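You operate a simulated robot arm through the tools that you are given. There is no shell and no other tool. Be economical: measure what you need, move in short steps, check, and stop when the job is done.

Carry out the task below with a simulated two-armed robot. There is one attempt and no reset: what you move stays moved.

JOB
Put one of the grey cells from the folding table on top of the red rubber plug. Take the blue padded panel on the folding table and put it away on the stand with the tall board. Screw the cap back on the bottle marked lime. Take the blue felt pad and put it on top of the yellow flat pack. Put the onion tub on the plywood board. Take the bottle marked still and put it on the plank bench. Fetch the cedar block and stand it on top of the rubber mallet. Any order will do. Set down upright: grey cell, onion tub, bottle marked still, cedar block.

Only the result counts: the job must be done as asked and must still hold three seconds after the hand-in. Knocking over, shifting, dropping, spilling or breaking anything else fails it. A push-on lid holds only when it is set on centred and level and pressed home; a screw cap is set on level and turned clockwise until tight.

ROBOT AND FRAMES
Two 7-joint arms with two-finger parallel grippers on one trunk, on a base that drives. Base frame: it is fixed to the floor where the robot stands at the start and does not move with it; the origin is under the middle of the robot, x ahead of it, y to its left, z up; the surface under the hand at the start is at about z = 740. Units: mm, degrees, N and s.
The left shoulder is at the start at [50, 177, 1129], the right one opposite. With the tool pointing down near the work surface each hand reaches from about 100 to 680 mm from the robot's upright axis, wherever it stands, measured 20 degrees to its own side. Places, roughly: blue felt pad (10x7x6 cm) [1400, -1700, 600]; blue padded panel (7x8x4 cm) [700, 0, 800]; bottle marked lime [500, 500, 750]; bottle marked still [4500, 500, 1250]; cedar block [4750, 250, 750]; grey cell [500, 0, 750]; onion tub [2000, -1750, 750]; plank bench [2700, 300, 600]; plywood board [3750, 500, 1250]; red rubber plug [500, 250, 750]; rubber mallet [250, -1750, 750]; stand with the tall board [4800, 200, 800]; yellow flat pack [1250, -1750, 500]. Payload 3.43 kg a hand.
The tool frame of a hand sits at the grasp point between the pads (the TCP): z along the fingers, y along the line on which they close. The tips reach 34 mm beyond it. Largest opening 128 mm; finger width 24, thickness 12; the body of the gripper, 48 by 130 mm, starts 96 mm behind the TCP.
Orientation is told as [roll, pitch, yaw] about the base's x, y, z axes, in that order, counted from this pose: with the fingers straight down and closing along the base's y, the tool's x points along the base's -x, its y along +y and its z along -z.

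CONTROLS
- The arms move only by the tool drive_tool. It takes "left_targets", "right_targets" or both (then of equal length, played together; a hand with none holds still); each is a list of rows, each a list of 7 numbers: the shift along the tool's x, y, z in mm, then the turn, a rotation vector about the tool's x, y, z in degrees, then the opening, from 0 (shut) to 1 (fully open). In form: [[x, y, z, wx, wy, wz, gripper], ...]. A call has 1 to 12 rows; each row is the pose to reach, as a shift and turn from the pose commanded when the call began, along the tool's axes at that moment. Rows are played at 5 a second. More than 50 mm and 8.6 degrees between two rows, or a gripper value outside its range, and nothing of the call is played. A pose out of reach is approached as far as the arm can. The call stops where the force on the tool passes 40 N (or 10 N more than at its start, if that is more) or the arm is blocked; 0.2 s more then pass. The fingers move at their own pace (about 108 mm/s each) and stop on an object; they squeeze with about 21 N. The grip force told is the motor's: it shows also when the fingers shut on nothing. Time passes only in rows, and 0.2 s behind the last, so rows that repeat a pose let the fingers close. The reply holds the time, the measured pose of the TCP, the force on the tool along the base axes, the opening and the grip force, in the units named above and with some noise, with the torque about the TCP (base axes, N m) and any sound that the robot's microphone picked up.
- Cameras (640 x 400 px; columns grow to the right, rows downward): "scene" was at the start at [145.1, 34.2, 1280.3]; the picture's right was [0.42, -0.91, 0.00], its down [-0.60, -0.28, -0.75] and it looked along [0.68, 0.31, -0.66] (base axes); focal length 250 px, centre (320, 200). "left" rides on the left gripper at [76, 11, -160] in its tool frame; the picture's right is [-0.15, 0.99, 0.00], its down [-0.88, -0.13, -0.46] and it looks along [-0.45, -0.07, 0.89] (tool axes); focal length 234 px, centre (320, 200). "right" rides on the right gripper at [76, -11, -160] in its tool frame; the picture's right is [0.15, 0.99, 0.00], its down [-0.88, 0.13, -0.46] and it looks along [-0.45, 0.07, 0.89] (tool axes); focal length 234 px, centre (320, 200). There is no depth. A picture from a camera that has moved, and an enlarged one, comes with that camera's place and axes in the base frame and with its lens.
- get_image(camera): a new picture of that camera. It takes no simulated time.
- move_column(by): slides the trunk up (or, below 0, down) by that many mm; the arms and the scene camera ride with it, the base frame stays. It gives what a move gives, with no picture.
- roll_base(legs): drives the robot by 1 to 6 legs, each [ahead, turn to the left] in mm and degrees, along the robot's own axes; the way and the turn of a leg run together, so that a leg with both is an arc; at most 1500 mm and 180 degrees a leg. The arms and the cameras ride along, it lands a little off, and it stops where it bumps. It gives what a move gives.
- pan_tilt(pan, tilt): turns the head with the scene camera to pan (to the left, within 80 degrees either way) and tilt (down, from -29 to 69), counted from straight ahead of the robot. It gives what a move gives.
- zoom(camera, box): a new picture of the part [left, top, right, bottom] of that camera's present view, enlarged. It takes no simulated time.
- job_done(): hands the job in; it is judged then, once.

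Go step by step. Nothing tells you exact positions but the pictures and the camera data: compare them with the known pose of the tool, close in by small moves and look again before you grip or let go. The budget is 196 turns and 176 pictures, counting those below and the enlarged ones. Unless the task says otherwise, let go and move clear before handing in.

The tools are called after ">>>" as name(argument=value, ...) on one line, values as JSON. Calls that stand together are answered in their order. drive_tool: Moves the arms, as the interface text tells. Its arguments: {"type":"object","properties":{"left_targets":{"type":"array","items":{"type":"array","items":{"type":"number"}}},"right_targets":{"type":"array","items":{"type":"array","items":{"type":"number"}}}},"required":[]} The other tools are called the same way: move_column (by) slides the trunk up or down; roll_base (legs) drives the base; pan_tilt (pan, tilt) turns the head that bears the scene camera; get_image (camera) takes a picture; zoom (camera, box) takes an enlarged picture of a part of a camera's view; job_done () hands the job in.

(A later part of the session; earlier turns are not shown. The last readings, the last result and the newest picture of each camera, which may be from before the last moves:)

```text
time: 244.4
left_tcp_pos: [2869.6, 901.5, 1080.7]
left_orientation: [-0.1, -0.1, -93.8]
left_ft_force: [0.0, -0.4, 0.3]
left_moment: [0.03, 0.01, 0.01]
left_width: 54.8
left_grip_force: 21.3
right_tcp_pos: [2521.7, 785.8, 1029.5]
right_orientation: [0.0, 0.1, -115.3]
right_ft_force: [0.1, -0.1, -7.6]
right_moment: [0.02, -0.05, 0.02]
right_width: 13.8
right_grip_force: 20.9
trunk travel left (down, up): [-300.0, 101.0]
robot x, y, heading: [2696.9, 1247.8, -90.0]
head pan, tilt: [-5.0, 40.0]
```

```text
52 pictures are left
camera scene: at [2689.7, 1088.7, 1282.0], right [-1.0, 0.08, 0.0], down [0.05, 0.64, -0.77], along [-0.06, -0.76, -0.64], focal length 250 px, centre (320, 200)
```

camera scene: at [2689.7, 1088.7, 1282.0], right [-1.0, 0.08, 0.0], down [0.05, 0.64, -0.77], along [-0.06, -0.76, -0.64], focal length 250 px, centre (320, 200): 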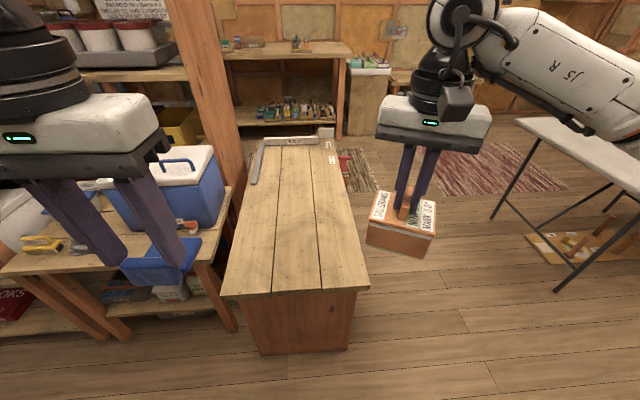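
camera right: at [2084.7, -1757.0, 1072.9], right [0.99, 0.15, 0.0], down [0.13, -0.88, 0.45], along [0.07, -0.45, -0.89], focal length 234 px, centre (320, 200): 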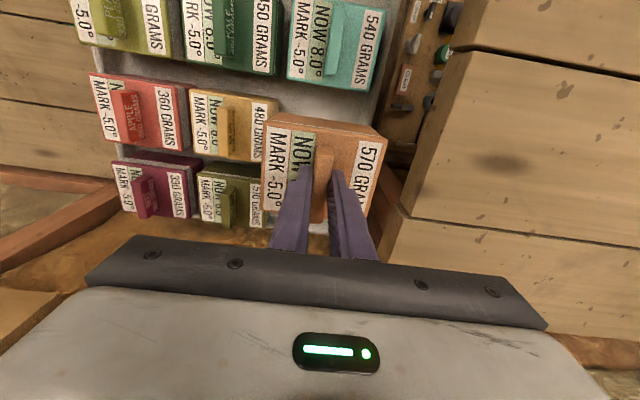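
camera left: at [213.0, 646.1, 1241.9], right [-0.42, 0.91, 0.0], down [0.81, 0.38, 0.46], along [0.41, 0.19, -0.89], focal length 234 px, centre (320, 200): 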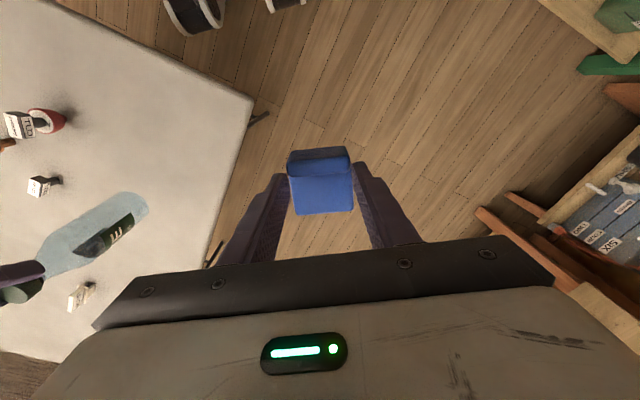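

The plank bench is free at its near end (near edge y ≈ 690, top z ≈ 590). I'll pull the left hand in, lower the trunk, move up and bring the tub over the bench.

>>> drive_tool(left_targets=[[30, -20, 0, 0, 0, 0, 0], [60, -45, 0, 0, 0, 0, 0], [90, -70, 0, 0, 0, 0, 0]])

>>> roll_base(legs=[[150, 0]])

>>> drive_tool(right_targets=[[-5, 30, 0, 0, 0, -8, 0], [-9, 60, 0, 0, 0, -16, 0], [-14, 90, 0, 0, 0, -25, 0], [-18, 117, 0, 0, 0, -25, 0]])

>>> move_column(by=-250)

>>> get_image(camera="scene")

```text
time: 245.2
left_tcp_pos: [2806.3, 996.0, 1081.2]
left_orientation: [0.0, 0.0, -93.8]
left_ft_force: [-0.9, -0.4, -1.4]
left_moment: [0.0, 0.0, 0.0]
left_width: 54.9
left_grip_force: 21.1
right_tcp_pos: [2521.7, 783.6, 1029.7]
right_orientation: [-0.1, 0.1, -115.2]
right_ft_force: [0.0, 0.0, -6.2]
right_moment: [0.05, -0.02, 0.02]
right_width: 13.9
right_grip_force: 20.8
trunk travel left (down, up): [-300.0, 101.0]
robot x, y, heading: [2701.4, 1246.1, -89.7]
head pan, tilt: [-5.0, 40.0]
```

```text
time: 246.6
left_tcp_pos: [2807.8, 843.8, 1081.0]
left_orientation: [0.0, -0.1, -93.9]
left_ft_force: [-0.6, -0.2, -0.6]
left_moment: [0.03, -0.01, 0.03]
left_width: 55.0
left_grip_force: 21.0
right_tcp_pos: [2522.4, 632.9, 1028.9]
right_orientation: [-0.1, 0.1, -115.1]
right_ft_force: [0.4, -0.6, -5.4]
right_moment: [0.05, -0.04, 0.0]
right_width: 13.7
right_grip_force: 21.2
trunk travel left (down, up): [-300.0, 101.0]
robot x, y, heading: [2695.1, 1090.8, -89.8]
head pan, tilt: [-5.0, 40.0]
```

```text
refused: row 3 steps farther than a row can; nothing moved
```

```text
time: 249.2
left_tcp_pos: [2807.3, 844.8, 831.7]
left_orientation: [0.1, -0.1, -93.9]
left_ft_force: [0.4, -0.3, -1.0]
left_moment: [-0.01, -0.01, 0.0]
left_width: 55.0
left_grip_force: 20.9
right_tcp_pos: [2521.5, 633.2, 780.2]
right_orientation: [0.0, 0.2, -115.2]
right_ft_force: [-0.2, -0.5, -6.8]
right_moment: [0.02, -0.02, -0.02]
right_width: 13.8
right_grip_force: 21.0
trunk travel left (down, up): [-50.0, 351.0]
robot x, y, heading: [2701.6, 1091.4, -89.7]
head pan, tilt: [-5.0, 40.0]
```

```text
51 pictures are left
camera scene: at [2690.4, 937.8, 1032.0], right [-1.0, 0.08, 0.0], down [0.05, 0.64, -0.77], along [-0.06, -0.76, -0.64], focal length 250 px, centre (320, 200)
```

scene: 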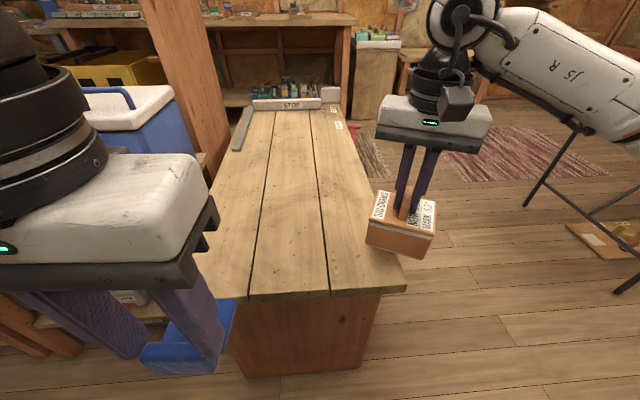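

The trunk is down; the hand move was refused for too large a turn step. I'll redo it with smaller steps to bring the tub over the bench.

>>> drive_tool(right_targets=[[-4, 25, 0, 0, 0, -6, 0], [-8, 50, 0, 0, 0, -12, 0], [-12, 75, 0, 0, 0, -18, 0], [-16, 100, 0, 0, 0, -25, 0], [-18, 117, 30, 0, 0, -25, 0], [-18, 117, 50, 0, 0, -25, 0], [-18, 117, 50, 0, 0, -25, 0]])

>>> zoom(camera="scene", box=[200, 120, 440, 320])

```text
time: 250.8
left_tcp_pos: [2808.0, 845.2, 832.7]
left_orientation: [-0.1, 0.0, -94.0]
left_ft_force: [0.3, 1.0, 0.1]
left_moment: [0.03, 0.0, -0.01]
left_width: 54.9
left_grip_force: 21.2
right_tcp_pos: [2620.0, 567.4, 731.7]
right_orientation: [0.1, -0.2, -90.1]
right_ft_force: [-2.8, 0.6, 8.9]
right_moment: [0.59, 0.11, 0.07]
right_width: 13.8
right_grip_force: 21.0
trunk travel left (down, up): [-50.0, 351.0]
robot x, y, heading: [2698.9, 1093.0, -89.8]
head pan, tilt: [-5.0, 40.0]
```

```text
2.00 times, centred on (320, 220) of scene
camera zoom: at [2690.5, 938.6, 1032.4], right [-1.0, 0.08, 0.0], down [0.05, 0.64, -0.77], along [-0.06, -0.76, -0.64], focal length 500 px, centre (320, 160)
```

zoom: 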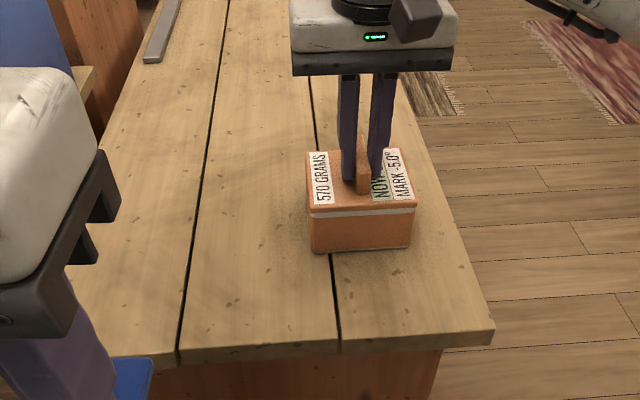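

The tub stands on the bench with 15 N of contact. I'll open, rise clear, and draw back to re-orient the hand.

>>> drive_tool(right_targets=[[0, 0, -1.5, 0, 0, 0, 0], [0, 0, -1.5, 0, 0, 0, 0.3], [0, 0, -1.5, 0, 0, 0, 0.4], [0, 0, -1.5, 0, 0, 0, 0.4], [0, 0, -40, 0, 0, 0, 0.4], [0, 0, -80, 0, 0, 0, 0.4], [45, 0, -80, 0, 0, 0, 0.4], [90, 0, -80, 0, 0, 0, 0.4], [120, 0, -80, 0, 0, 0, 0.4]])

>>> roll_base(legs=[[-180, 0]])

>>> get_image(camera="right")

>>> zoom(camera="scene", box=[250, 120, 450, 300])

```text
time: 252.8
left_tcp_pos: [2807.9, 845.0, 830.8]
left_orientation: [-0.2, 0.0, -93.9]
left_ft_force: [-0.3, 0.1, -0.9]
left_moment: [0.02, -0.01, -0.03]
left_width: 54.9
left_grip_force: 21.1
right_tcp_pos: [2621.1, 688.2, 811.4]
right_orientation: [-0.1, 0.2, -90.3]
right_ft_force: [-0.4, 0.6, 1.2]
right_moment: [0.0, -0.01, -0.04]
right_width: 51.2
right_grip_force: 0.1
trunk travel left (down, up): [-50.0, 351.0]
robot x, y, heading: [2703.4, 1093.2, -89.9]
head pan, tilt: [-5.0, 40.0]
```

```text
time: 254.3
left_tcp_pos: [2806.6, 1023.5, 830.9]
left_orientation: [0.0, -0.1, -94.1]
left_ft_force: [-1.0, 0.3, 0.2]
left_moment: [0.02, 0.03, -0.03]
left_width: 55.0
left_grip_force: 21.0
right_tcp_pos: [2620.3, 865.6, 810.9]
right_orientation: [0.0, 0.1, -90.4]
right_ft_force: [-0.7, 0.6, -0.3]
right_moment: [-0.01, -0.01, 0.0]
right_width: 51.0
right_grip_force: 0.1
trunk travel left (down, up): [-50.0, 351.0]
robot x, y, heading: [2694.3, 1272.6, -89.9]
head pan, tilt: [-5.0, 40.0]
```

```text
49 pictures are left
camera right: at [2610.0, 942.3, 970.9], right [0.99, 0.14, 0.0], down [0.12, -0.88, 0.45], along [0.06, -0.45, -0.89], focal length 234 px, centre (320, 200)
```

right: 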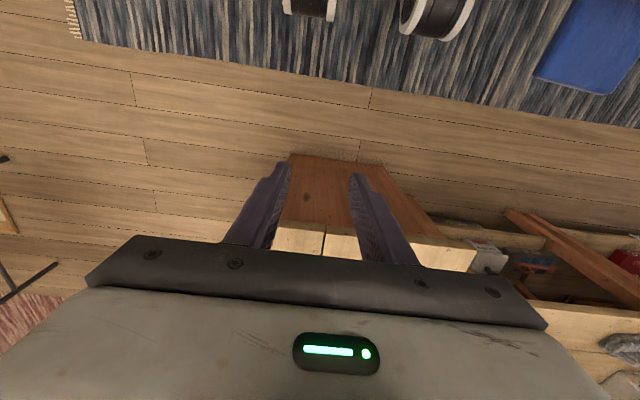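

```text
2.22 times, centred on (350, 210) of scene
camera zoom: at [2689.5, 1116.0, 1032.1], right [-1.0, 0.09, 0.0], down [0.06, 0.64, -0.77], along [-0.07, -0.76, -0.64], focal length 556 px, centre (253, 178)
```

zoom: 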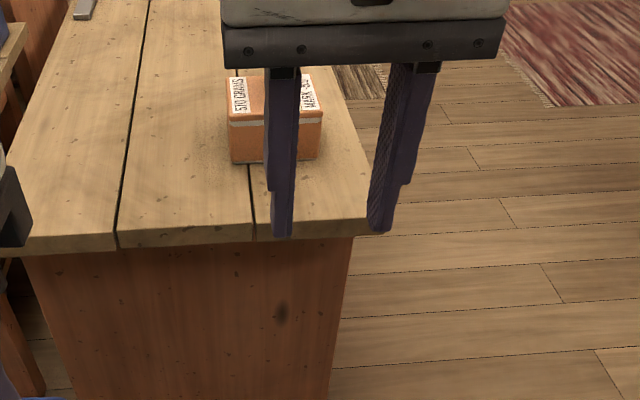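

The tub sits well on the bench. Next I'm rotating the hand to horizontal (fingers forward) while moving slightly ahead.

>>> drive_tool(right_targets=[[-11, 0, 0, 0, -8.2, 0, 0.4], [-22, 0, 0, 0, -16.4, 0, 0.4], [-33, 0, 0, 0, -24.6, 0, 0.4], [-44, 0, 0, 0, -32.8, 0, 0.4], [-55, 0, 0, 0, -41, 0, 0.4], [-66, 0, 0, 0, -49.2, 0, 0.4], [-77, 0, 0, 0, -57.4, 0, 0.4], [-88, 0, 0, 0, -65.6, 0, 0.4], [-99, 0, 0, 0, -73.8, 0, 0.4], [-110, 0, 0, 0, -82, 0, 0.4], [-120, 0, 0, 0, -90, 0, 0.4], [-120, 0, 0, 0, -90, 0, 0.4]])

>>> get_image(camera="scene")

```text
time: 256.9
left_tcp_pos: [2806.2, 1023.7, 830.6]
left_orientation: [-0.1, -0.1, -94.1]
left_ft_force: [0.0, -0.5, 0.0]
left_moment: [0.02, 0.0, -0.03]
left_width: 54.9
left_grip_force: 21.0
right_tcp_pos: [2618.9, 745.4, 811.5]
right_orientation: [-143.6, -89.8, 53.3]
right_ft_force: [-0.9, -0.4, -0.1]
right_moment: [0.0, 0.0, -0.01]
right_width: 50.9
right_grip_force: 0.0
trunk travel left (down, up): [-50.0, 351.0]
robot x, y, heading: [2699.8, 1271.6, -90.0]
head pan, tilt: [-5.0, 40.0]
```

```text
47 pictures are left
camera scene: at [2689.5, 1116.1, 1032.1], right [-1.0, 0.09, 0.0], down [0.06, 0.64, -0.77], along [-0.07, -0.76, -0.64], focal length 250 px, centre (320, 200)
```

scene: 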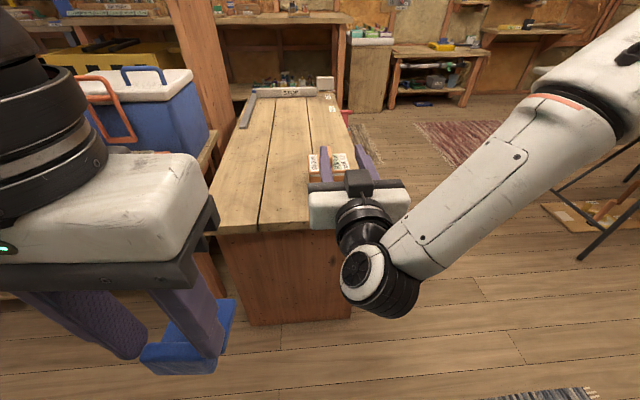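

The hand is horizontal with the fingers pointing south. I'll lower to fin height well in front of the tub, then look before sliding in.

>>> drive_tool(right_targets=[[35, 1, 0, 0, 0, 0, 0.4], [70, 1, 10, 0, 0, 0, 0.4], [103, 1, 25, 0, 0, 0, 0.4], [103, 1, 50, 0, 0, 0, 0.4], [103, 1, 65, 0, 0, 0, 0.4], [103, 1, 65, 0, 0, 0, 0.4]])

>>> get_image(camera="right")

>>> zoom(camera="scene", box=[270, 130, 420, 250])

```text
time: 258.3
left_tcp_pos: [2806.5, 1023.0, 831.1]
left_orientation: [-0.2, -0.1, -94.1]
left_ft_force: [1.1, -0.5, -0.3]
left_moment: [0.04, 0.02, 0.04]
left_width: 54.7
left_grip_force: 21.3
right_tcp_pos: [2639.4, 687.6, 721.0]
right_orientation: [-3.4, -89.7, -87.2]
right_ft_force: [-0.2, -0.6, 0.0]
right_moment: [0.03, 0.01, 0.01]
right_width: 50.9
right_grip_force: 0.1
right hand out of reach, approached as far as the arm can: row 3, 4, 5, 6
trunk travel left (down, up): [-50.0, 351.0]
robot x, y, heading: [2699.1, 1272.1, -89.7]
head pan, tilt: [-5.0, 40.0]
```

```text
46 pictures are left
camera right: at [2631.2, 848.0, 646.7], right [0.99, -0.01, -0.15], down [0.14, 0.45, 0.88], along [0.06, -0.89, 0.45], focal length 234 px, centre (320, 200)
```

right: 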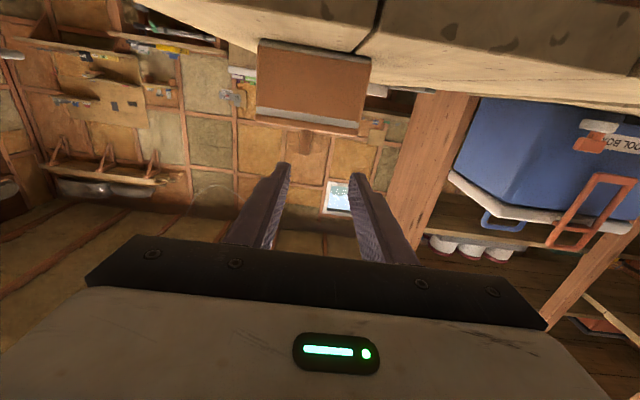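

```text
3.33 times, centred on (345, 190) of scene
camera zoom: at [2689.5, 1116.0, 1032.0], right [-1.0, 0.09, 0.0], down [0.06, 0.64, -0.77], along [-0.07, -0.76, -0.64], focal length 834 px, centre (237, 233)
```

zoom: 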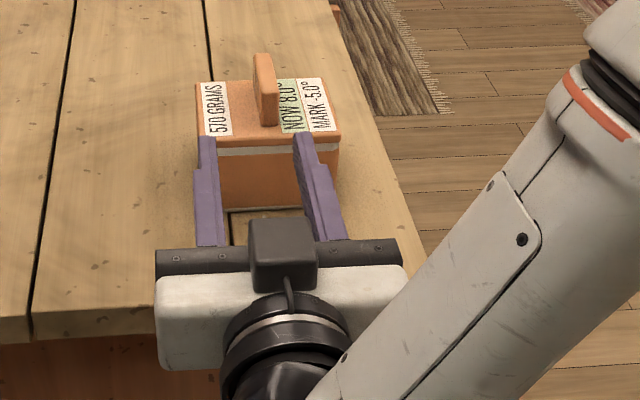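

The fin's near end is at about [2623, 602, 707], and the arm is a bit short of reach there. I'll lower the trunk by the last 50 mm and correct.

>>> move_column(by=-48)

>>> drive_tool(right_targets=[[-20, -9, 0, 0, 0, 0, 0.4], [-35, -18, 0, 0, 0, 0, 0.4], [-35, -18, 0, 0, 0, 0, 0.4]])

```text
time: 259.2
left_tcp_pos: [2806.1, 1021.8, 782.6]
left_orientation: [-0.1, -0.1, -94.2]
left_ft_force: [0.4, -0.1, -0.3]
left_moment: [0.01, -0.03, 0.0]
left_width: 55.1
left_grip_force: 21.2
right_tcp_pos: [2640.7, 687.9, 673.3]
right_orientation: [-4.1, -89.8, -86.5]
right_ft_force: [-0.1, -0.4, 0.9]
right_moment: [-0.03, 0.03, -0.01]
right_width: 51.6
right_grip_force: 0.1
trunk travel left (down, up): [-2.0, 399.0]
robot x, y, heading: [2700.4, 1275.3, -90.0]
head pan, tilt: [-5.0, 40.0]
```

```text
time: 260.0
left_tcp_pos: [2807.6, 1022.9, 782.6]
left_orientation: [-0.1, -0.1, -94.1]
left_ft_force: [0.0, -0.6, -0.6]
left_moment: [-0.02, 0.01, -0.01]
left_width: 54.6
left_grip_force: 21.3
right_tcp_pos: [2621.8, 687.7, 710.2]
right_orientation: [-0.9, -89.8, -89.8]
right_ft_force: [0.1, 0.8, -0.3]
right_moment: [0.0, -0.01, -0.02]
right_width: 51.0
right_grip_force: 0.1
trunk travel left (down, up): [-2.0, 399.0]
robot x, y, heading: [2699.2, 1274.7, -89.8]
head pan, tilt: [-5.0, 40.0]
```

Now aligned at [2622, 688, 710]. I'll slide forward half-way and check from the wrist camera.

>>> drive_tool(right_targets=[[0, 0, 25, 0, 0, 0, 0.4], [0, 0, 45, 0, 0, 0, 0.4], [0, 0, 45, 0, 0, 0, 0.4]])

>>> zoom(camera="right", box=[220, 50, 420, 250])

>>> zoom(camera="scene", box=[290, 130, 410, 230])

```text
time: 260.8
left_tcp_pos: [2806.7, 1022.5, 783.0]
left_orientation: [-0.1, -0.1, -94.0]
left_ft_force: [0.4, 0.1, 0.1]
left_moment: [0.01, 0.04, 0.02]
left_width: 54.9
left_grip_force: 20.8
right_tcp_pos: [2624.1, 644.8, 711.1]
right_orientation: [-3.8, -89.5, -87.3]
right_ft_force: [0.0, -0.2, 0.8]
right_moment: [-0.02, 0.01, 0.0]
right_width: 51.1
right_grip_force: 0.1
right hand out of reach, approached as far as the arm can: row 2, 3
trunk travel left (down, up): [-2.0, 399.0]
robot x, y, heading: [2698.9, 1271.3, -89.8]
head pan, tilt: [-5.0, 40.0]
```

```text
2.00 times, centred on (320, 150) of right
camera zoom: at [2617.7, 804.5, 637.4], right [0.99, -0.02, -0.15], down [0.14, 0.45, 0.88], along [0.05, -0.9, 0.44], focal length 468 px, centre (320, 300)
```

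zoom: 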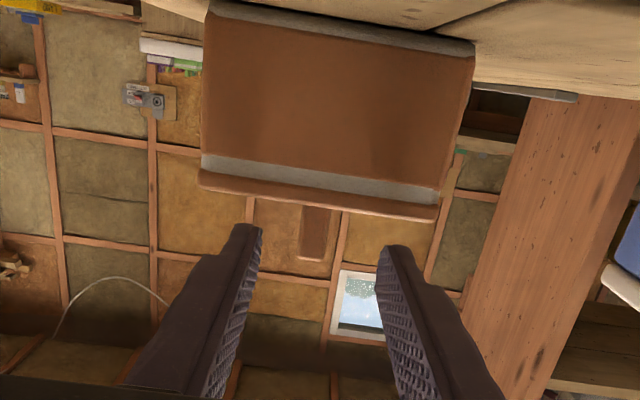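

```text
4.00 times, centred on (350, 180) of scene
camera zoom: at [2689.5, 1116.1, 984.0], right [-1.0, 0.09, 0.0], down [0.06, 0.64, -0.77], along [-0.07, -0.76, -0.64], focal length 1000 px, centre (200, 280)
```

zoom: 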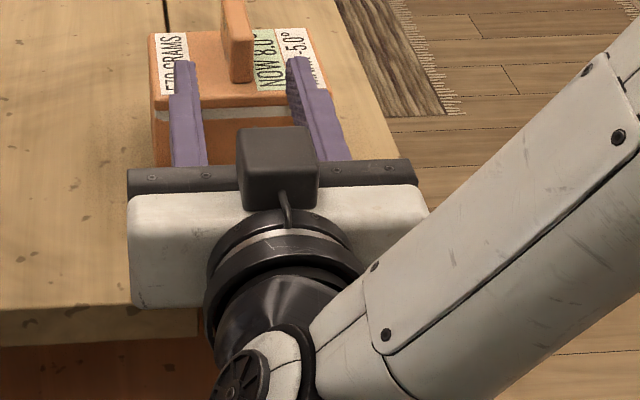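

Fin and fingers line up in height and side. I'll drive the base 50 mm forward instead of stretching the arm, then close.

>>> roll_base(legs=[[50, 0]])

>>> drive_tool(right_targets=[[0, 0, 0, 0, 0, 0, 0.25], [0, 0, 0, 0, 0, 0, 0], [0, 0, 0, 0, 0, 0, 0], [0, 0, 0, 0, 0, 0, 0]])

>>> zoom(camera="scene", box=[290, 130, 410, 230])

```text
time: 261.7
left_tcp_pos: [2805.7, 971.3, 783.8]
left_orientation: [-0.2, 0.0, -94.2]
left_ft_force: [0.0, -0.9, -1.3]
left_moment: [0.01, 0.03, -0.01]
left_width: 54.7
left_grip_force: 21.3
right_tcp_pos: [2625.7, 593.7, 712.8]
right_orientation: [-2.5, -89.6, -88.5]
right_ft_force: [-0.1, -0.4, 1.0]
right_moment: [-0.02, 0.02, -0.01]
right_width: 51.3
right_grip_force: 0.1
trunk travel left (down, up): [-2.0, 399.0]
robot x, y, heading: [2695.6, 1221.2, -89.9]
head pan, tilt: [-5.0, 40.0]
```

```text
time: 262.7
left_tcp_pos: [2804.8, 971.6, 782.3]
left_orientation: [-0.1, 0.0, -94.2]
left_ft_force: [0.2, 0.4, 0.4]
left_moment: [-0.02, 0.0, 0.01]
left_width: 54.9
left_grip_force: 21.1
right_tcp_pos: [2622.8, 592.1, 711.8]
right_orientation: [-1.2, -89.5, -89.9]
right_ft_force: [-2.4, -1.5, 0.7]
right_moment: [0.04, 0.05, -0.1]
right_width: 13.8
right_grip_force: 21.0
trunk travel left (down, up): [-2.0, 399.0]
robot x, y, heading: [2701.0, 1217.4, -89.9]
head pan, tilt: [-5.0, 40.0]
```

```text
4.00 times, centred on (350, 180) of scene
camera zoom: at [2689.4, 1065.6, 984.0], right [-1.0, 0.09, 0.0], down [0.06, 0.64, -0.77], along [-0.07, -0.76, -0.64], focal length 1000 px, centre (200, 280)
```

zoom: 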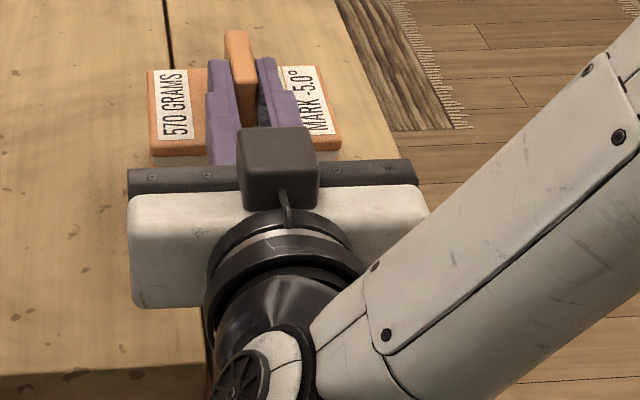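

The fin is held horizontally. I'll lift with the trunk and check that the tub stays level.

>>> move_column(by=120)

>>> get_image(camera="scene")

>>> zoom(camera="right", box=[220, 50, 420, 250])

```text
time: 264.2
left_tcp_pos: [2806.7, 972.1, 901.9]
left_orientation: [0.0, 0.0, -94.1]
left_ft_force: [0.3, -0.2, -0.7]
left_moment: [0.0, 0.0, -0.01]
left_width: 55.0
left_grip_force: 21.0
right_tcp_pos: [2623.2, 592.0, 830.4]
right_orientation: [-2.6, -89.3, -88.4]
right_ft_force: [0.1, 0.7, -6.5]
right_moment: [0.21, -0.01, -0.01]
right_width: 14.2
right_grip_force: 21.8
trunk travel left (down, up): [-122.0, 279.0]
robot x, y, heading: [2703.5, 1220.0, -90.1]
head pan, tilt: [-5.0, 40.0]
```

```text
41 pictures are left
camera scene: at [2689.5, 1065.0, 1103.9], right [-1.0, 0.09, 0.0], down [0.06, 0.64, -0.77], along [-0.07, -0.76, -0.64], focal length 250 px, centre (320, 200)
```

scene: 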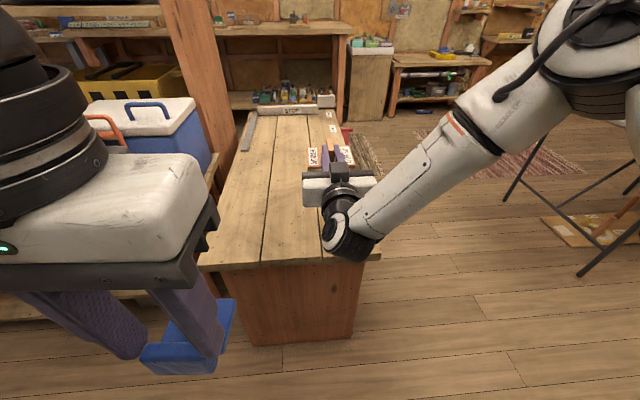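

```text
2.00 times, centred on (320, 150) of right
camera zoom: at [2617.6, 754.0, 756.9], right [0.99, -0.02, -0.15], down [0.14, 0.44, 0.89], along [0.05, -0.9, 0.44], focal length 468 px, centre (320, 300)
```

zoom: 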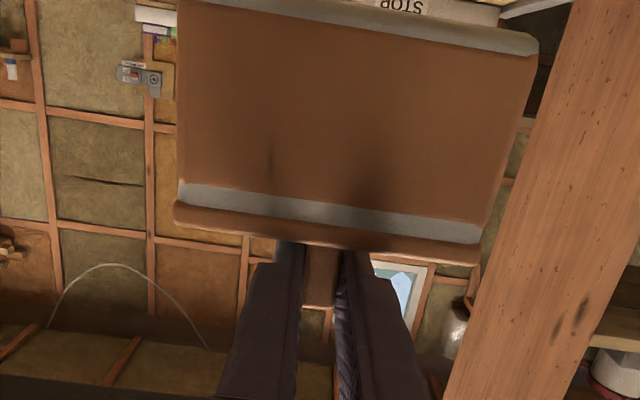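

The tub hangs level. I'll back away, raise the trunk fully and drive to face the plywood board.

>>> roll_base(legs=[[-250, 0]])

>>> move_column(by=278)

>>> roll_base(legs=[[0, 90], [1214, 0], [0, -90]])

>>> pan_tilt(pan=-6, tilt=15)

>>> get_image(camera="scene")

```text
time: 266.1
left_tcp_pos: [2804.1, 1223.4, 903.3]
left_orientation: [-0.1, 0.0, -94.2]
left_ft_force: [0.5, 0.3, 0.1]
left_moment: [-0.01, 0.04, 0.03]
left_width: 55.0
left_grip_force: 21.1
right_tcp_pos: [2624.3, 845.7, 831.3]
right_orientation: [-2.3, -89.5, -88.7]
right_ft_force: [-0.9, 0.1, -6.6]
right_moment: [0.21, -0.02, -0.03]
right_width: 13.8
right_grip_force: 21.3
trunk travel left (down, up): [-122.0, 279.0]
robot x, y, heading: [2696.3, 1471.1, -89.9]
head pan, tilt: [-5.0, 40.0]
```

```text
time: 268.9
left_tcp_pos: [2806.2, 1223.3, 1180.3]
left_orientation: [-0.1, -0.1, -94.2]
left_ft_force: [0.3, -0.1, -0.4]
left_moment: [0.04, 0.01, -0.01]
left_width: 55.0
left_grip_force: 21.0
right_tcp_pos: [2625.1, 845.8, 1108.1]
right_orientation: [-2.8, -89.4, -88.4]
right_ft_force: [0.8, -0.1, -5.9]
right_moment: [0.15, 0.01, 0.02]
right_width: 13.7
right_grip_force: 20.5
trunk travel left (down, up): [-400.0, 1.0]
robot x, y, heading: [2696.3, 1472.6, -90.0]
head pan, tilt: [-5.0, 40.0]
```

```text
time: 282.6
left_tcp_pos: [4035.9, 1280.8, 1181.2]
left_orientation: [-0.1, -0.2, -89.5]
left_ft_force: [0.0, 0.3, 0.1]
left_moment: [0.0, 0.01, 0.01]
left_width: 54.6
left_grip_force: 21.1
right_tcp_pos: [3884.9, 889.7, 1108.4]
right_orientation: [-2.1, -89.5, -84.4]
right_ft_force: [-0.8, -0.6, -5.9]
right_moment: [0.25, -0.01, -0.01]
right_width: 13.6
right_grip_force: 21.1
trunk travel left (down, up): [-400.0, 1.0]
robot x, y, heading: [3906.6, 1519.7, -85.5]
head pan, tilt: [-5.0, 40.0]
```

```text
time: 283.5
left_tcp_pos: [4035.8, 1281.7, 1179.6]
left_orientation: [-0.2, -0.1, -89.6]
left_ft_force: [0.3, 0.5, -0.6]
left_moment: [0.03, -0.02, -0.05]
left_width: 55.1
left_grip_force: 21.0
right_tcp_pos: [3884.8, 888.9, 1108.1]
right_orientation: [-3.0, -89.4, -83.4]
right_ft_force: [-0.4, 0.0, -6.1]
right_moment: [0.23, 0.06, -0.01]
right_width: 14.0
right_grip_force: 21.1
trunk travel left (down, up): [-400.0, 1.0]
robot x, y, heading: [3908.5, 1520.6, -85.6]
head pan, tilt: [-6.0, 15.0]
```

```text
39 pictures are left
camera scene: at [3909.6, 1356.2, 1421.4], right [-1.0, 0.02, 0.0], down [0.01, 0.26, -0.97], along [-0.02, -0.97, -0.26], focal length 250 px, centre (320, 200)
```

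scene: 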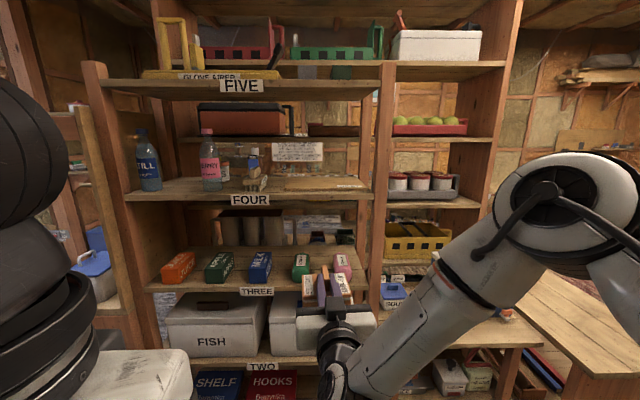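

Now I see everything: STILL and CHERRY bottles, the brush, and the plywood board (about x 3724–4011, y 250–530, top ≈ 1235) on shelf FOUR. I'll raise the tub, square up the base and move part-way in.

>>> drive_tool(right_targets=[[-44, 0, -10, 0, 0, 0, 0], [-88, 0, -20, 0, 0, 0, 0], [-132, 0, -30, 0, 0, 0, 0], [-176, 0, -40, 0, 0, 0, 0], [-220, 0, -50, 0, 0, 0, 0], [-264, 0, -60, 0, 0, 0, 0], [-267, 0, -60, 0, 0, 0, 0]])

>>> roll_base(legs=[[0, -4.4], [280, 0]])

>>> pan_tilt(pan=-10, tilt=10)

>>> get_image(camera="scene")

```text
time: 285.1
left_tcp_pos: [4035.8, 1279.6, 1180.7]
left_orientation: [-0.1, 0.0, -89.5]
left_ft_force: [-0.2, 0.1, -0.3]
left_moment: [0.03, 0.01, -0.03]
left_width: 55.1
left_grip_force: 21.3
right_tcp_pos: [3881.2, 944.4, 1377.1]
right_orientation: [-4.8, -89.3, -81.6]
right_ft_force: [0.4, -0.1, -6.0]
right_moment: [0.22, 0.05, 0.01]
right_width: 13.7
right_grip_force: 21.2
trunk travel left (down, up): [-400.0, 1.0]
robot x, y, heading: [3906.1, 1520.6, -85.2]
head pan, tilt: [-6.0, 15.0]
```

```text
time: 287.5
left_tcp_pos: [4017.8, 994.7, 1180.5]
left_orientation: [-0.1, 0.0, -93.9]
left_ft_force: [0.2, -0.3, -0.9]
left_moment: [0.03, 0.0, 0.02]
left_width: 54.9
left_grip_force: 20.9
right_tcp_pos: [3838.3, 673.1, 1377.0]
right_orientation: [-3.5, -89.4, -87.3]
right_ft_force: [-0.7, -0.6, -5.8]
right_moment: [0.21, -0.01, 0.01]
right_width: 13.7
right_grip_force: 20.3
trunk travel left (down, up): [-400.0, 1.0]
robot x, y, heading: [3908.6, 1243.2, -89.9]
head pan, tilt: [-6.0, 15.0]
```

```text
time: 288.2
left_tcp_pos: [4018.7, 996.3, 1180.0]
left_orientation: [-0.1, -0.1, -93.9]
left_ft_force: [0.0, 0.2, -0.8]
left_moment: [-0.01, 0.01, 0.0]
left_width: 55.1
left_grip_force: 21.2
right_tcp_pos: [3838.2, 673.9, 1377.7]
right_orientation: [-4.4, -89.3, -86.2]
right_ft_force: [-1.7, 0.3, -5.7]
right_moment: [0.2, -0.03, -0.01]
right_width: 13.7
right_grip_force: 20.8
trunk travel left (down, up): [-400.0, 1.0]
robot x, y, heading: [3911.3, 1246.1, -89.5]
head pan, tilt: [-10.0, 10.0]
```

```text
38 pictures are left
camera scene: at [3891.8, 1081.7, 1429.6], right [-0.99, 0.17, 0.0], down [0.03, 0.17, -0.98], along [-0.17, -0.97, -0.17], focal length 250 px, centre (320, 200)
```

scene: 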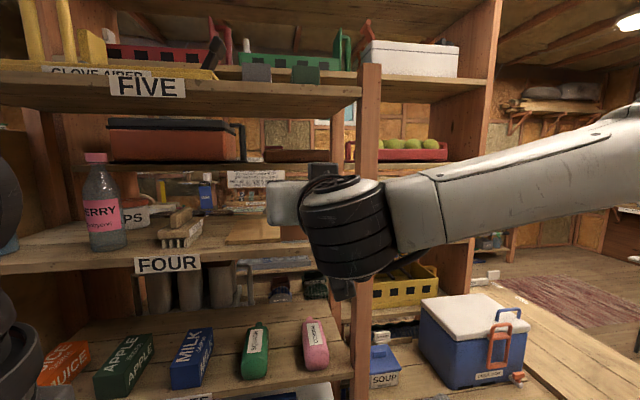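

Clearances look fine: board front edge ≈ y 535, top ≈ 1233, and my tub is about 35 mm above that. I'll drive in 200 mm and lower until contact.

>>> roll_base(legs=[[200, 0]])

>>> drive_tool(right_targets=[[8, 0, 0, 0, 0, 0, 0], [16, 0, 0, 0, 0, 0, 0], [22, 0, 0, 0, 0, 0, 0], [22, 0, 0, 0, 0, 0, 0]])

>>> zoom(camera="right", box=[160, 20, 480, 220])

```text
time: 289.8
left_tcp_pos: [4018.3, 797.0, 1181.3]
left_orientation: [-0.1, -0.1, -94.0]
left_ft_force: [-0.1, -0.6, 0.6]
left_moment: [0.03, -0.01, -0.01]
left_width: 55.4
left_grip_force: 21.1
right_tcp_pos: [3837.3, 474.5, 1376.3]
right_orientation: [-3.7, -89.4, -87.1]
right_ft_force: [-0.7, 1.1, -5.2]
right_moment: [0.22, 0.03, -0.03]
right_width: 13.8
right_grip_force: 20.9
trunk travel left (down, up): [-400.0, 1.0]
robot x, y, heading: [3907.3, 1047.4, -89.8]
head pan, tilt: [-10.0, 10.0]
```

```text
time: 290.8
left_tcp_pos: [4018.4, 796.5, 1180.8]
left_orientation: [-0.1, -0.1, -94.0]
left_ft_force: [-0.2, 0.0, -0.9]
left_moment: [-0.01, 0.01, -0.01]
left_width: 55.0
left_grip_force: 20.6
right_tcp_pos: [3838.1, 474.1, 1354.2]
right_orientation: [-5.1, -89.2, -85.8]
right_ft_force: [-0.1, -0.4, -5.1]
right_moment: [0.22, -0.01, -0.01]
right_width: 13.6
right_grip_force: 20.6
trunk travel left (down, up): [-400.0, 1.0]
robot x, y, heading: [3908.5, 1048.7, -90.1]
head pan, tilt: [-10.0, 10.0]
```

```text
2.00 times, centred on (320, 120) of right
camera zoom: at [3830.5, 635.2, 1281.1], right [0.99, -0.01, -0.15], down [0.14, 0.44, 0.89], along [0.05, -0.9, 0.44], focal length 468 px, centre (320, 360)
```

zoom: 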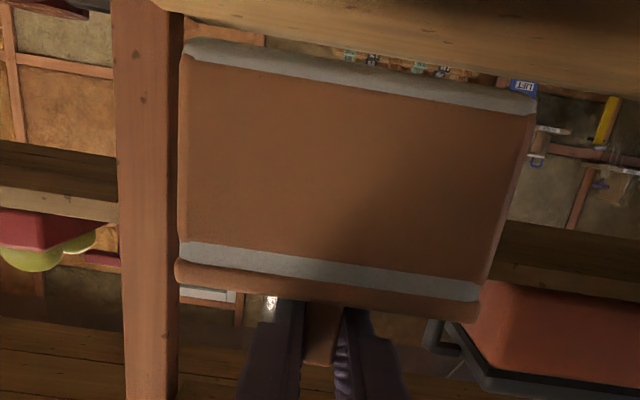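

The tub is a centimetre or so above the board. I'll continue down gently.

>>> drive_tool(right_targets=[[4, 0, 0, 0, 0, 0, 0], [8, 0, 0, 0, 0, 0, 0], [8, 0, 0, 0, 0, 0, 0]])

>>> drive_tool(right_targets=[[2.5, 0, 0, 0, 0, 0, 0], [4, 0, 0, 0, 0, 0, 0], [4, 0, 0, 0, 0, 0, 0]])

```text
time: 291.6
left_tcp_pos: [4018.3, 796.2, 1181.2]
left_orientation: [0.0, -0.1, -94.0]
left_ft_force: [0.2, 0.5, -0.4]
left_moment: [0.0, 0.04, 0.0]
left_width: 55.2
left_grip_force: 21.5
right_tcp_pos: [3840.0, 475.8, 1346.7]
right_orientation: [-4.2, -89.4, -86.6]
right_ft_force: [-0.7, 0.3, -5.3]
right_moment: [0.22, 0.04, -0.03]
right_width: 13.8
right_grip_force: 20.8
trunk travel left (down, up): [-400.0, 1.0]
robot x, y, heading: [3909.3, 1048.3, -90.0]
head pan, tilt: [-10.0, 10.0]
```

```text
time: 292.4
left_tcp_pos: [4017.9, 797.2, 1180.9]
left_orientation: [-0.2, -0.1, -94.0]
left_ft_force: [-0.8, -0.7, -0.7]
left_moment: [-0.02, 0.03, 0.01]
left_width: 54.9
left_grip_force: 21.1
right_tcp_pos: [3838.9, 474.9, 1343.4]
right_orientation: [-4.3, -89.5, -86.6]
right_ft_force: [-0.2, -0.4, -6.0]
right_moment: [0.23, 0.0, -0.01]
right_width: 14.0
right_grip_force: 21.0
trunk travel left (down, up): [-400.0, 1.0]
robot x, y, heading: [3913.0, 1046.1, -89.8]
head pan, tilt: [-10.0, 10.0]
```

>>> drive_tool(right_targets=[[2, 0, 0, 0, 0, 0, 0], [4, 0, 0, 0, 0, 0, 0], [4, 0, 0, 0, 0, 0, 0]])

>>> drive_tool(right_targets=[[2, 0, 0, 0, 0, 0, 0], [3, 0, 0, 0, 0, 0, 0], [3, 0, 0, 0, 0, 0, 0]])

>>> zoom(camera="right", box=[160, 20, 480, 220])

```text
time: 293.2
left_tcp_pos: [4017.8, 796.2, 1180.9]
left_orientation: [0.0, 0.0, -94.1]
left_ft_force: [0.3, 0.5, -0.7]
left_moment: [-0.03, 0.0, 0.06]
left_width: 54.9
left_grip_force: 21.0
right_tcp_pos: [3837.9, 474.3, 1339.5]
right_orientation: [-4.1, -89.4, -86.8]
right_ft_force: [-0.5, 0.1, -5.5]
right_moment: [0.23, -0.01, -0.03]
right_width: 13.7
right_grip_force: 21.2
trunk travel left (down, up): [-400.0, 1.0]
robot x, y, heading: [3913.0, 1046.6, -90.1]
head pan, tilt: [-10.0, 10.0]
```

```text
time: 294.0
left_tcp_pos: [4017.8, 796.0, 1181.5]
left_orientation: [-0.1, -0.1, -94.0]
left_ft_force: [-0.1, 1.5, -0.2]
left_moment: [-0.01, 0.01, 0.02]
left_width: 54.8
left_grip_force: 20.5
right_tcp_pos: [3838.9, 473.7, 1335.6]
right_orientation: [-5.4, -89.4, -85.6]
right_ft_force: [-0.3, 0.3, -5.4]
right_moment: [0.21, -0.02, -0.02]
right_width: 13.8
right_grip_force: 21.1
trunk travel left (down, up): [-400.0, 1.0]
robot x, y, heading: [3912.7, 1042.6, -89.9]
head pan, tilt: [-10.0, 10.0]
```

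```text
2.00 times, centred on (320, 120) of right
camera zoom: at [3830.8, 635.3, 1262.3], right [0.99, -0.01, -0.15], down [0.14, 0.44, 0.89], along [0.05, -0.9, 0.44], focal length 468 px, centre (320, 360)
```

zoom: 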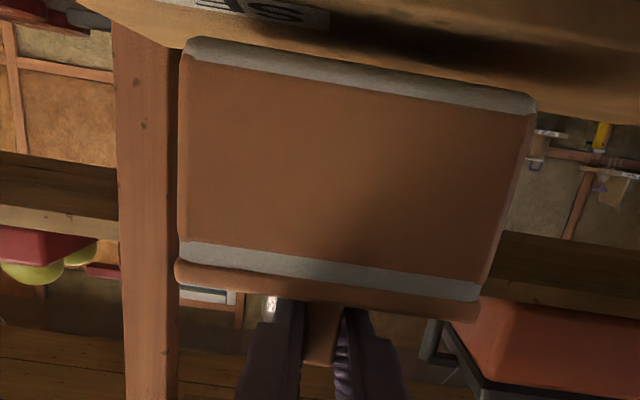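

Nearly down: the shadow has closed under the tub. A few more small steps.

>>> drive_tool(right_targets=[[1.5, 0, 0, 0, 0, 0, 0], [3, 0, 0, 0, 0, 0, 0], [3, 0, 0, 0, 0, 0, 0]])

>>> drive_tool(right_targets=[[1.5, 0, 0, 0, 0, 0, 0], [3, 0, 0, 0, 0, 0, 0], [3, 0, 0, 0, 0, 0, 0]])

```text
time: 294.8
left_tcp_pos: [4017.6, 796.6, 1180.5]
left_orientation: [-0.1, -0.2, -94.0]
left_ft_force: [0.6, 0.1, -0.5]
left_moment: [-0.01, 0.0, 0.01]
left_width: 54.9
left_grip_force: 21.1
right_tcp_pos: [3837.9, 474.5, 1334.4]
right_orientation: [-3.2, -89.4, -87.8]
right_ft_force: [-0.1, -0.1, -6.2]
right_moment: [0.19, 0.0, 0.01]
right_width: 13.8
right_grip_force: 20.7
trunk travel left (down, up): [-400.0, 1.0]
robot x, y, heading: [3909.1, 1047.6, -89.7]
head pan, tilt: [-10.0, 10.0]
```

```text
time: 295.6
left_tcp_pos: [4018.0, 797.2, 1182.0]
left_orientation: [-0.1, 0.0, -94.0]
left_ft_force: [-0.4, 0.4, -0.2]
left_moment: [-0.01, 0.0, 0.01]
left_width: 55.0
left_grip_force: 21.4
right_tcp_pos: [3838.9, 473.9, 1330.4]
right_orientation: [-5.3, -89.4, -85.5]
right_ft_force: [0.1, -1.0, -6.9]
right_moment: [0.2, 0.02, 0.0]
right_width: 13.9
right_grip_force: 21.0
trunk travel left (down, up): [-400.0, 1.0]
robot x, y, heading: [3913.9, 1042.9, -89.6]
head pan, tilt: [-10.0, 10.0]
```

>>> drive_tool(right_targets=[[1.5, 0, 0, 0, 0, 0, 0], [3, 0, 0, 0, 0, 0, 0], [3, 0, 0, 0, 0, 0, 0]])

>>> drive_tool(right_targets=[[1.5, 0, 0, 0, 0, 0, 0], [3, 0, 0, 0, 0, 0, 0], [3, 0, 0, 0, 0, 0, 0]])

```text
time: 296.4
left_tcp_pos: [4017.3, 797.1, 1181.2]
left_orientation: [-0.1, -0.1, -94.0]
left_ft_force: [0.1, 0.0, -0.4]
left_moment: [0.01, -0.01, 0.0]
left_width: 54.9
left_grip_force: 21.1
right_tcp_pos: [3839.0, 474.0, 1328.3]
right_orientation: [-5.4, -89.3, -85.6]
right_ft_force: [0.4, -0.3, -5.9]
right_moment: [0.22, -0.03, 0.01]
right_width: 13.8
right_grip_force: 21.3
trunk travel left (down, up): [-400.0, 1.0]
robot x, y, heading: [3906.9, 1047.1, -89.8]
head pan, tilt: [-10.0, 10.0]
```

```text
time: 297.2
left_tcp_pos: [4018.7, 795.6, 1181.5]
left_orientation: [-0.1, -0.1, -94.0]
left_ft_force: [-0.1, -0.1, -0.7]
left_moment: [0.01, -0.02, -0.01]
left_width: 55.1
left_grip_force: 21.1
right_tcp_pos: [3837.3, 474.4, 1324.6]
right_orientation: [-4.2, -89.4, -86.8]
right_ft_force: [-0.1, -0.1, -4.7]
right_moment: [0.16, -0.05, -0.02]
right_width: 13.7
right_grip_force: 20.8
trunk travel left (down, up): [-400.0, 1.0]
robot x, y, heading: [3906.8, 1047.9, -90.0]
head pan, tilt: [-10.0, 10.0]
```

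Contact may be beginning (force and torque easing). One more step.

>>> drive_tool(right_targets=[[1.5, 0, 0, 0, 0, 0, 0], [2.5, 0, 0, 0, 0, 0, 0], [2.5, 0, 0, 0, 0, 0, 0]])

>>> zoom(camera="right", box=[160, 20, 480, 220])

```text
time: 298.0
left_tcp_pos: [4018.0, 797.2, 1181.4]
left_orientation: [-0.1, -0.1, -93.9]
left_ft_force: [-0.6, -0.2, -0.6]
left_moment: [0.02, 0.01, 0.01]
left_width: 54.9
left_grip_force: 20.6
right_tcp_pos: [3838.6, 474.8, 1323.3]
right_orientation: [2.5, -89.6, -93.6]
right_ft_force: [-0.7, -3.0, 1.3]
right_moment: [-0.71, 0.06, -0.03]
right_width: 13.8
right_grip_force: 21.0
trunk travel left (down, up): [-400.0, 1.0]
robot x, y, heading: [3911.4, 1045.8, -90.1]
head pan, tilt: [-10.0, 10.0]
```

```text
2.00 times, centred on (320, 120) of right
camera zoom: at [3830.9, 635.4, 1249.4], right [0.99, -0.02, -0.15], down [0.14, 0.45, 0.88], along [0.05, -0.89, 0.45], focal length 468 px, centre (320, 360)
```

zoom: 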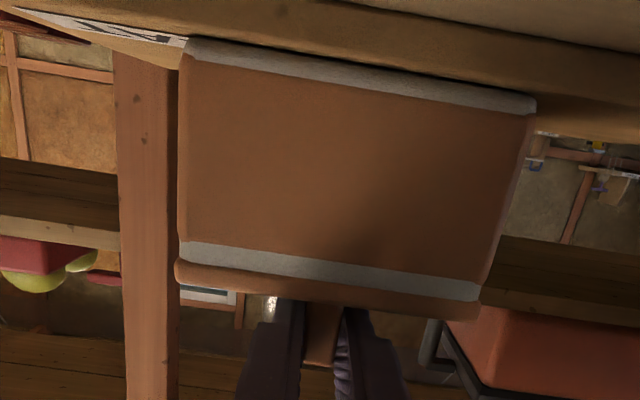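

The tub's far edge touches. I'll press 1 mm more to settle it, open, and back straight out with the base.

>>> drive_tool(right_targets=[[1, 0, 0, 0, 0, 0, 0], [1, 0, 0, 0, 0, 0, 0.12], [1, 0, 0, 0, 0, 0, 0.2], [0, 0, 0, 0, 0, 0, 0.3], [-3, 0, 0, 0, 0, 0, 0.4], [-3, 0, 0, 0, 0, 0, 0.4]])

>>> roll_base(legs=[[-250, 0]])

>>> get_image(camera="scene")

```text
time: 299.4
left_tcp_pos: [4017.5, 796.4, 1180.0]
left_orientation: [-0.1, -0.1, -94.0]
left_ft_force: [0.4, 0.2, 0.3]
left_moment: [0.0, 0.03, 0.0]
left_width: 54.9
left_grip_force: 20.7
right_tcp_pos: [3839.8, 475.9, 1325.1]
right_orientation: [-5.0, -89.4, -85.9]
right_ft_force: [0.0, -0.2, 0.0]
right_moment: [0.0, 0.0, 0.01]
right_width: 51.0
right_grip_force: 0.0
trunk travel left (down, up): [-400.0, 1.0]
robot x, y, heading: [3909.1, 1046.2, -89.8]
head pan, tilt: [-10.0, 10.0]
```

```text
time: 301.2
left_tcp_pos: [4017.2, 1046.9, 1181.2]
left_orientation: [-0.1, -0.1, -93.7]
left_ft_force: [0.9, 0.8, -1.3]
left_moment: [-0.01, 0.0, 0.01]
left_width: 54.9
left_grip_force: 21.0
right_tcp_pos: [3838.7, 724.6, 1327.0]
right_orientation: [-4.9, -89.4, -85.9]
right_ft_force: [-0.1, -0.4, -0.3]
right_moment: [0.07, 0.0, 0.0]
right_width: 51.1
right_grip_force: 0.1
trunk travel left (down, up): [-400.0, 1.0]
robot x, y, heading: [3907.1, 1293.2, -89.5]
head pan, tilt: [-10.0, 10.0]
```

```text
34 pictures are left
camera scene: at [3891.8, 1132.9, 1429.8], right [-0.99, 0.17, 0.0], down [0.03, 0.17, -0.98], along [-0.16, -0.97, -0.17], focal length 250 px, centre (320, 200)
```

scene: 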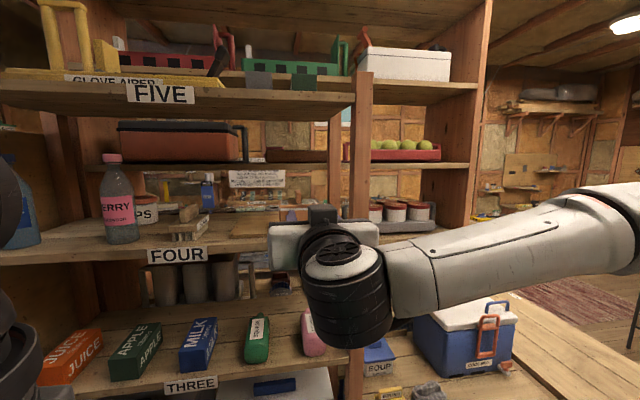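

The tub appears set on the board. Next comes the STILL bottle at the shelf's east end, near [4545, 384]. I'll shift east and face it obliquely to keep the hand away from the end post.

>>> roll_base(legs=[[0, 90], [334, 0], [0, -65]])

>>> pan_tilt(pan=12, tilt=18)

>>> get_image(camera="scene")

```text
time: 310.0
left_tcp_pos: [4446.6, 1113.3, 1180.4]
left_orientation: [-0.1, -0.1, -69.1]
left_ft_force: [-0.1, 0.3, 0.4]
left_moment: [-0.01, -0.01, 0.02]
left_width: 54.8
left_grip_force: 20.9
right_tcp_pos: [4418.8, 746.3, 1324.3]
right_orientation: [-4.4, -89.5, -61.7]
right_ft_force: [-0.2, 0.0, 0.3]
right_moment: [0.03, -0.01, 0.03]
right_width: 51.1
right_grip_force: 0.0
trunk travel left (down, up): [-400.0, 1.0]
robot x, y, heading: [4243.0, 1294.4, -65.3]
head pan, tilt: [-10.0, 10.0]
```

```text
time: 310.9
left_tcp_pos: [4446.2, 1112.8, 1180.7]
left_orientation: [-0.1, -0.1, -69.0]
left_ft_force: [0.9, 0.4, 0.1]
left_moment: [0.02, 0.0, -0.03]
left_width: 54.8
left_grip_force: 21.2
right_tcp_pos: [4417.9, 745.9, 1323.7]
right_orientation: [-5.7, -89.4, -60.3]
right_ft_force: [-0.1, -0.1, 0.3]
right_moment: [-0.01, -0.01, 0.01]
right_width: 51.6
right_grip_force: 0.1
trunk travel left (down, up): [-400.0, 1.0]
robot x, y, heading: [4241.5, 1294.9, -64.6]
head pan, tilt: [12.0, 18.0]
```

```text
33 pictures are left
camera scene: at [4326.9, 1154.4, 1416.7], right [-0.8, -0.6, 0.0], down [-0.19, 0.25, -0.95], along [0.57, -0.76, -0.31], focal length 250 px, centre (320, 200)
```

scene: 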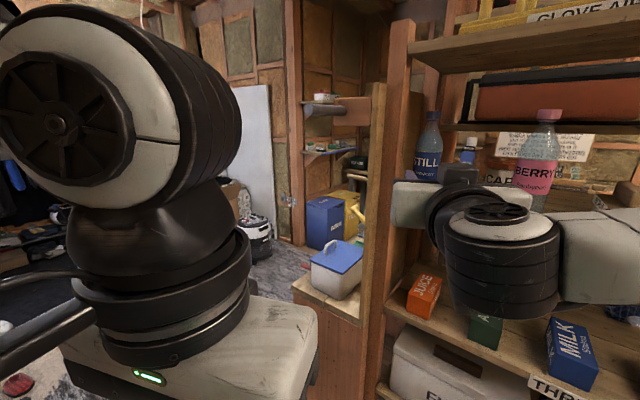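

STILL is at about [4500, 451], just behind the east post, with BERRY at [4274, 477]. I'll grip STILL by its cap/neck from the north-west, so I raise the hand and move the base round to line up with heading −46°.

>>> drive_tool(right_targets=[[-40, 0, 0, 0, 0, 0, 0.5], [-76, 0, 0, 0, 0, 0, 0.5], [-76, 0, 0, 0, 0, 0, 0.5]])

>>> roll_base(legs=[[0, -115.4], [448, 0], [0, 134], [200, 0]])

>>> pan_tilt(pan=0, tilt=8)

>>> get_image(camera="scene")

```text
time: 311.7
left_tcp_pos: [4445.9, 1113.0, 1181.3]
left_orientation: [-0.2, -0.1, -69.1]
left_ft_force: [0.0, 0.0, -0.7]
left_moment: [0.02, -0.01, 0.01]
left_width: 54.7
left_grip_force: 21.2
right_tcp_pos: [4417.7, 745.1, 1401.2]
right_orientation: [-5.9, -89.5, -60.1]
right_ft_force: [0.4, -0.3, -0.6]
right_moment: [-0.01, -0.01, -0.02]
right_width: 63.9
right_grip_force: 0.0
trunk travel left (down, up): [-400.0, 1.0]
robot x, y, heading: [4242.6, 1295.2, -64.8]
head pan, tilt: [12.0, 18.0]
```

```text
time: 325.9
left_tcp_pos: [4173.8, 1041.4, 1181.7]
left_orientation: [-0.1, -0.1, -51.2]
left_ft_force: [1.0, -0.2, 0.5]
left_moment: [0.0, 0.04, 0.01]
left_width: 54.9
left_grip_force: 20.8
right_tcp_pos: [4261.1, 684.9, 1400.8]
right_orientation: [-5.4, -89.4, -42.8]
right_ft_force: [0.3, 0.0, -0.2]
right_moment: [-0.02, -0.04, -0.03]
right_width: 63.8
right_grip_force: 0.1
trunk travel left (down, up): [-400.0, 1.0]
robot x, y, heading: [3928.5, 1152.8, -47.1]
head pan, tilt: [12.0, 18.0]
```

```text
time: 326.7
left_tcp_pos: [4174.2, 1043.5, 1181.4]
left_orientation: [0.0, -0.1, -51.2]
left_ft_force: [0.2, 0.2, 0.2]
left_moment: [-0.03, 0.02, -0.01]
left_width: 54.7
left_grip_force: 20.8
right_tcp_pos: [4260.5, 685.0, 1401.3]
right_orientation: [-5.1, -89.4, -43.0]
right_ft_force: [0.6, 0.4, 0.8]
right_moment: [0.01, 0.0, -0.03]
right_width: 63.6
right_grip_force: 0.1
trunk travel left (down, up): [-400.0, 1.0]
robot x, y, heading: [3923.7, 1149.3, -47.0]
head pan, tilt: [0.0, 8.0]
```

```text
32 pictures are left
camera scene: at [4034.9, 1031.8, 1433.0], right [-0.73, -0.68, 0.0], down [-0.1, 0.1, -0.99], along [0.68, -0.72, -0.14], focal length 250 px, centre (320, 200)
```

scene: 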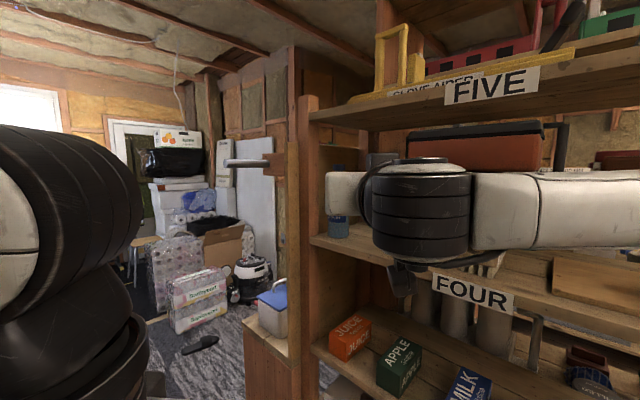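

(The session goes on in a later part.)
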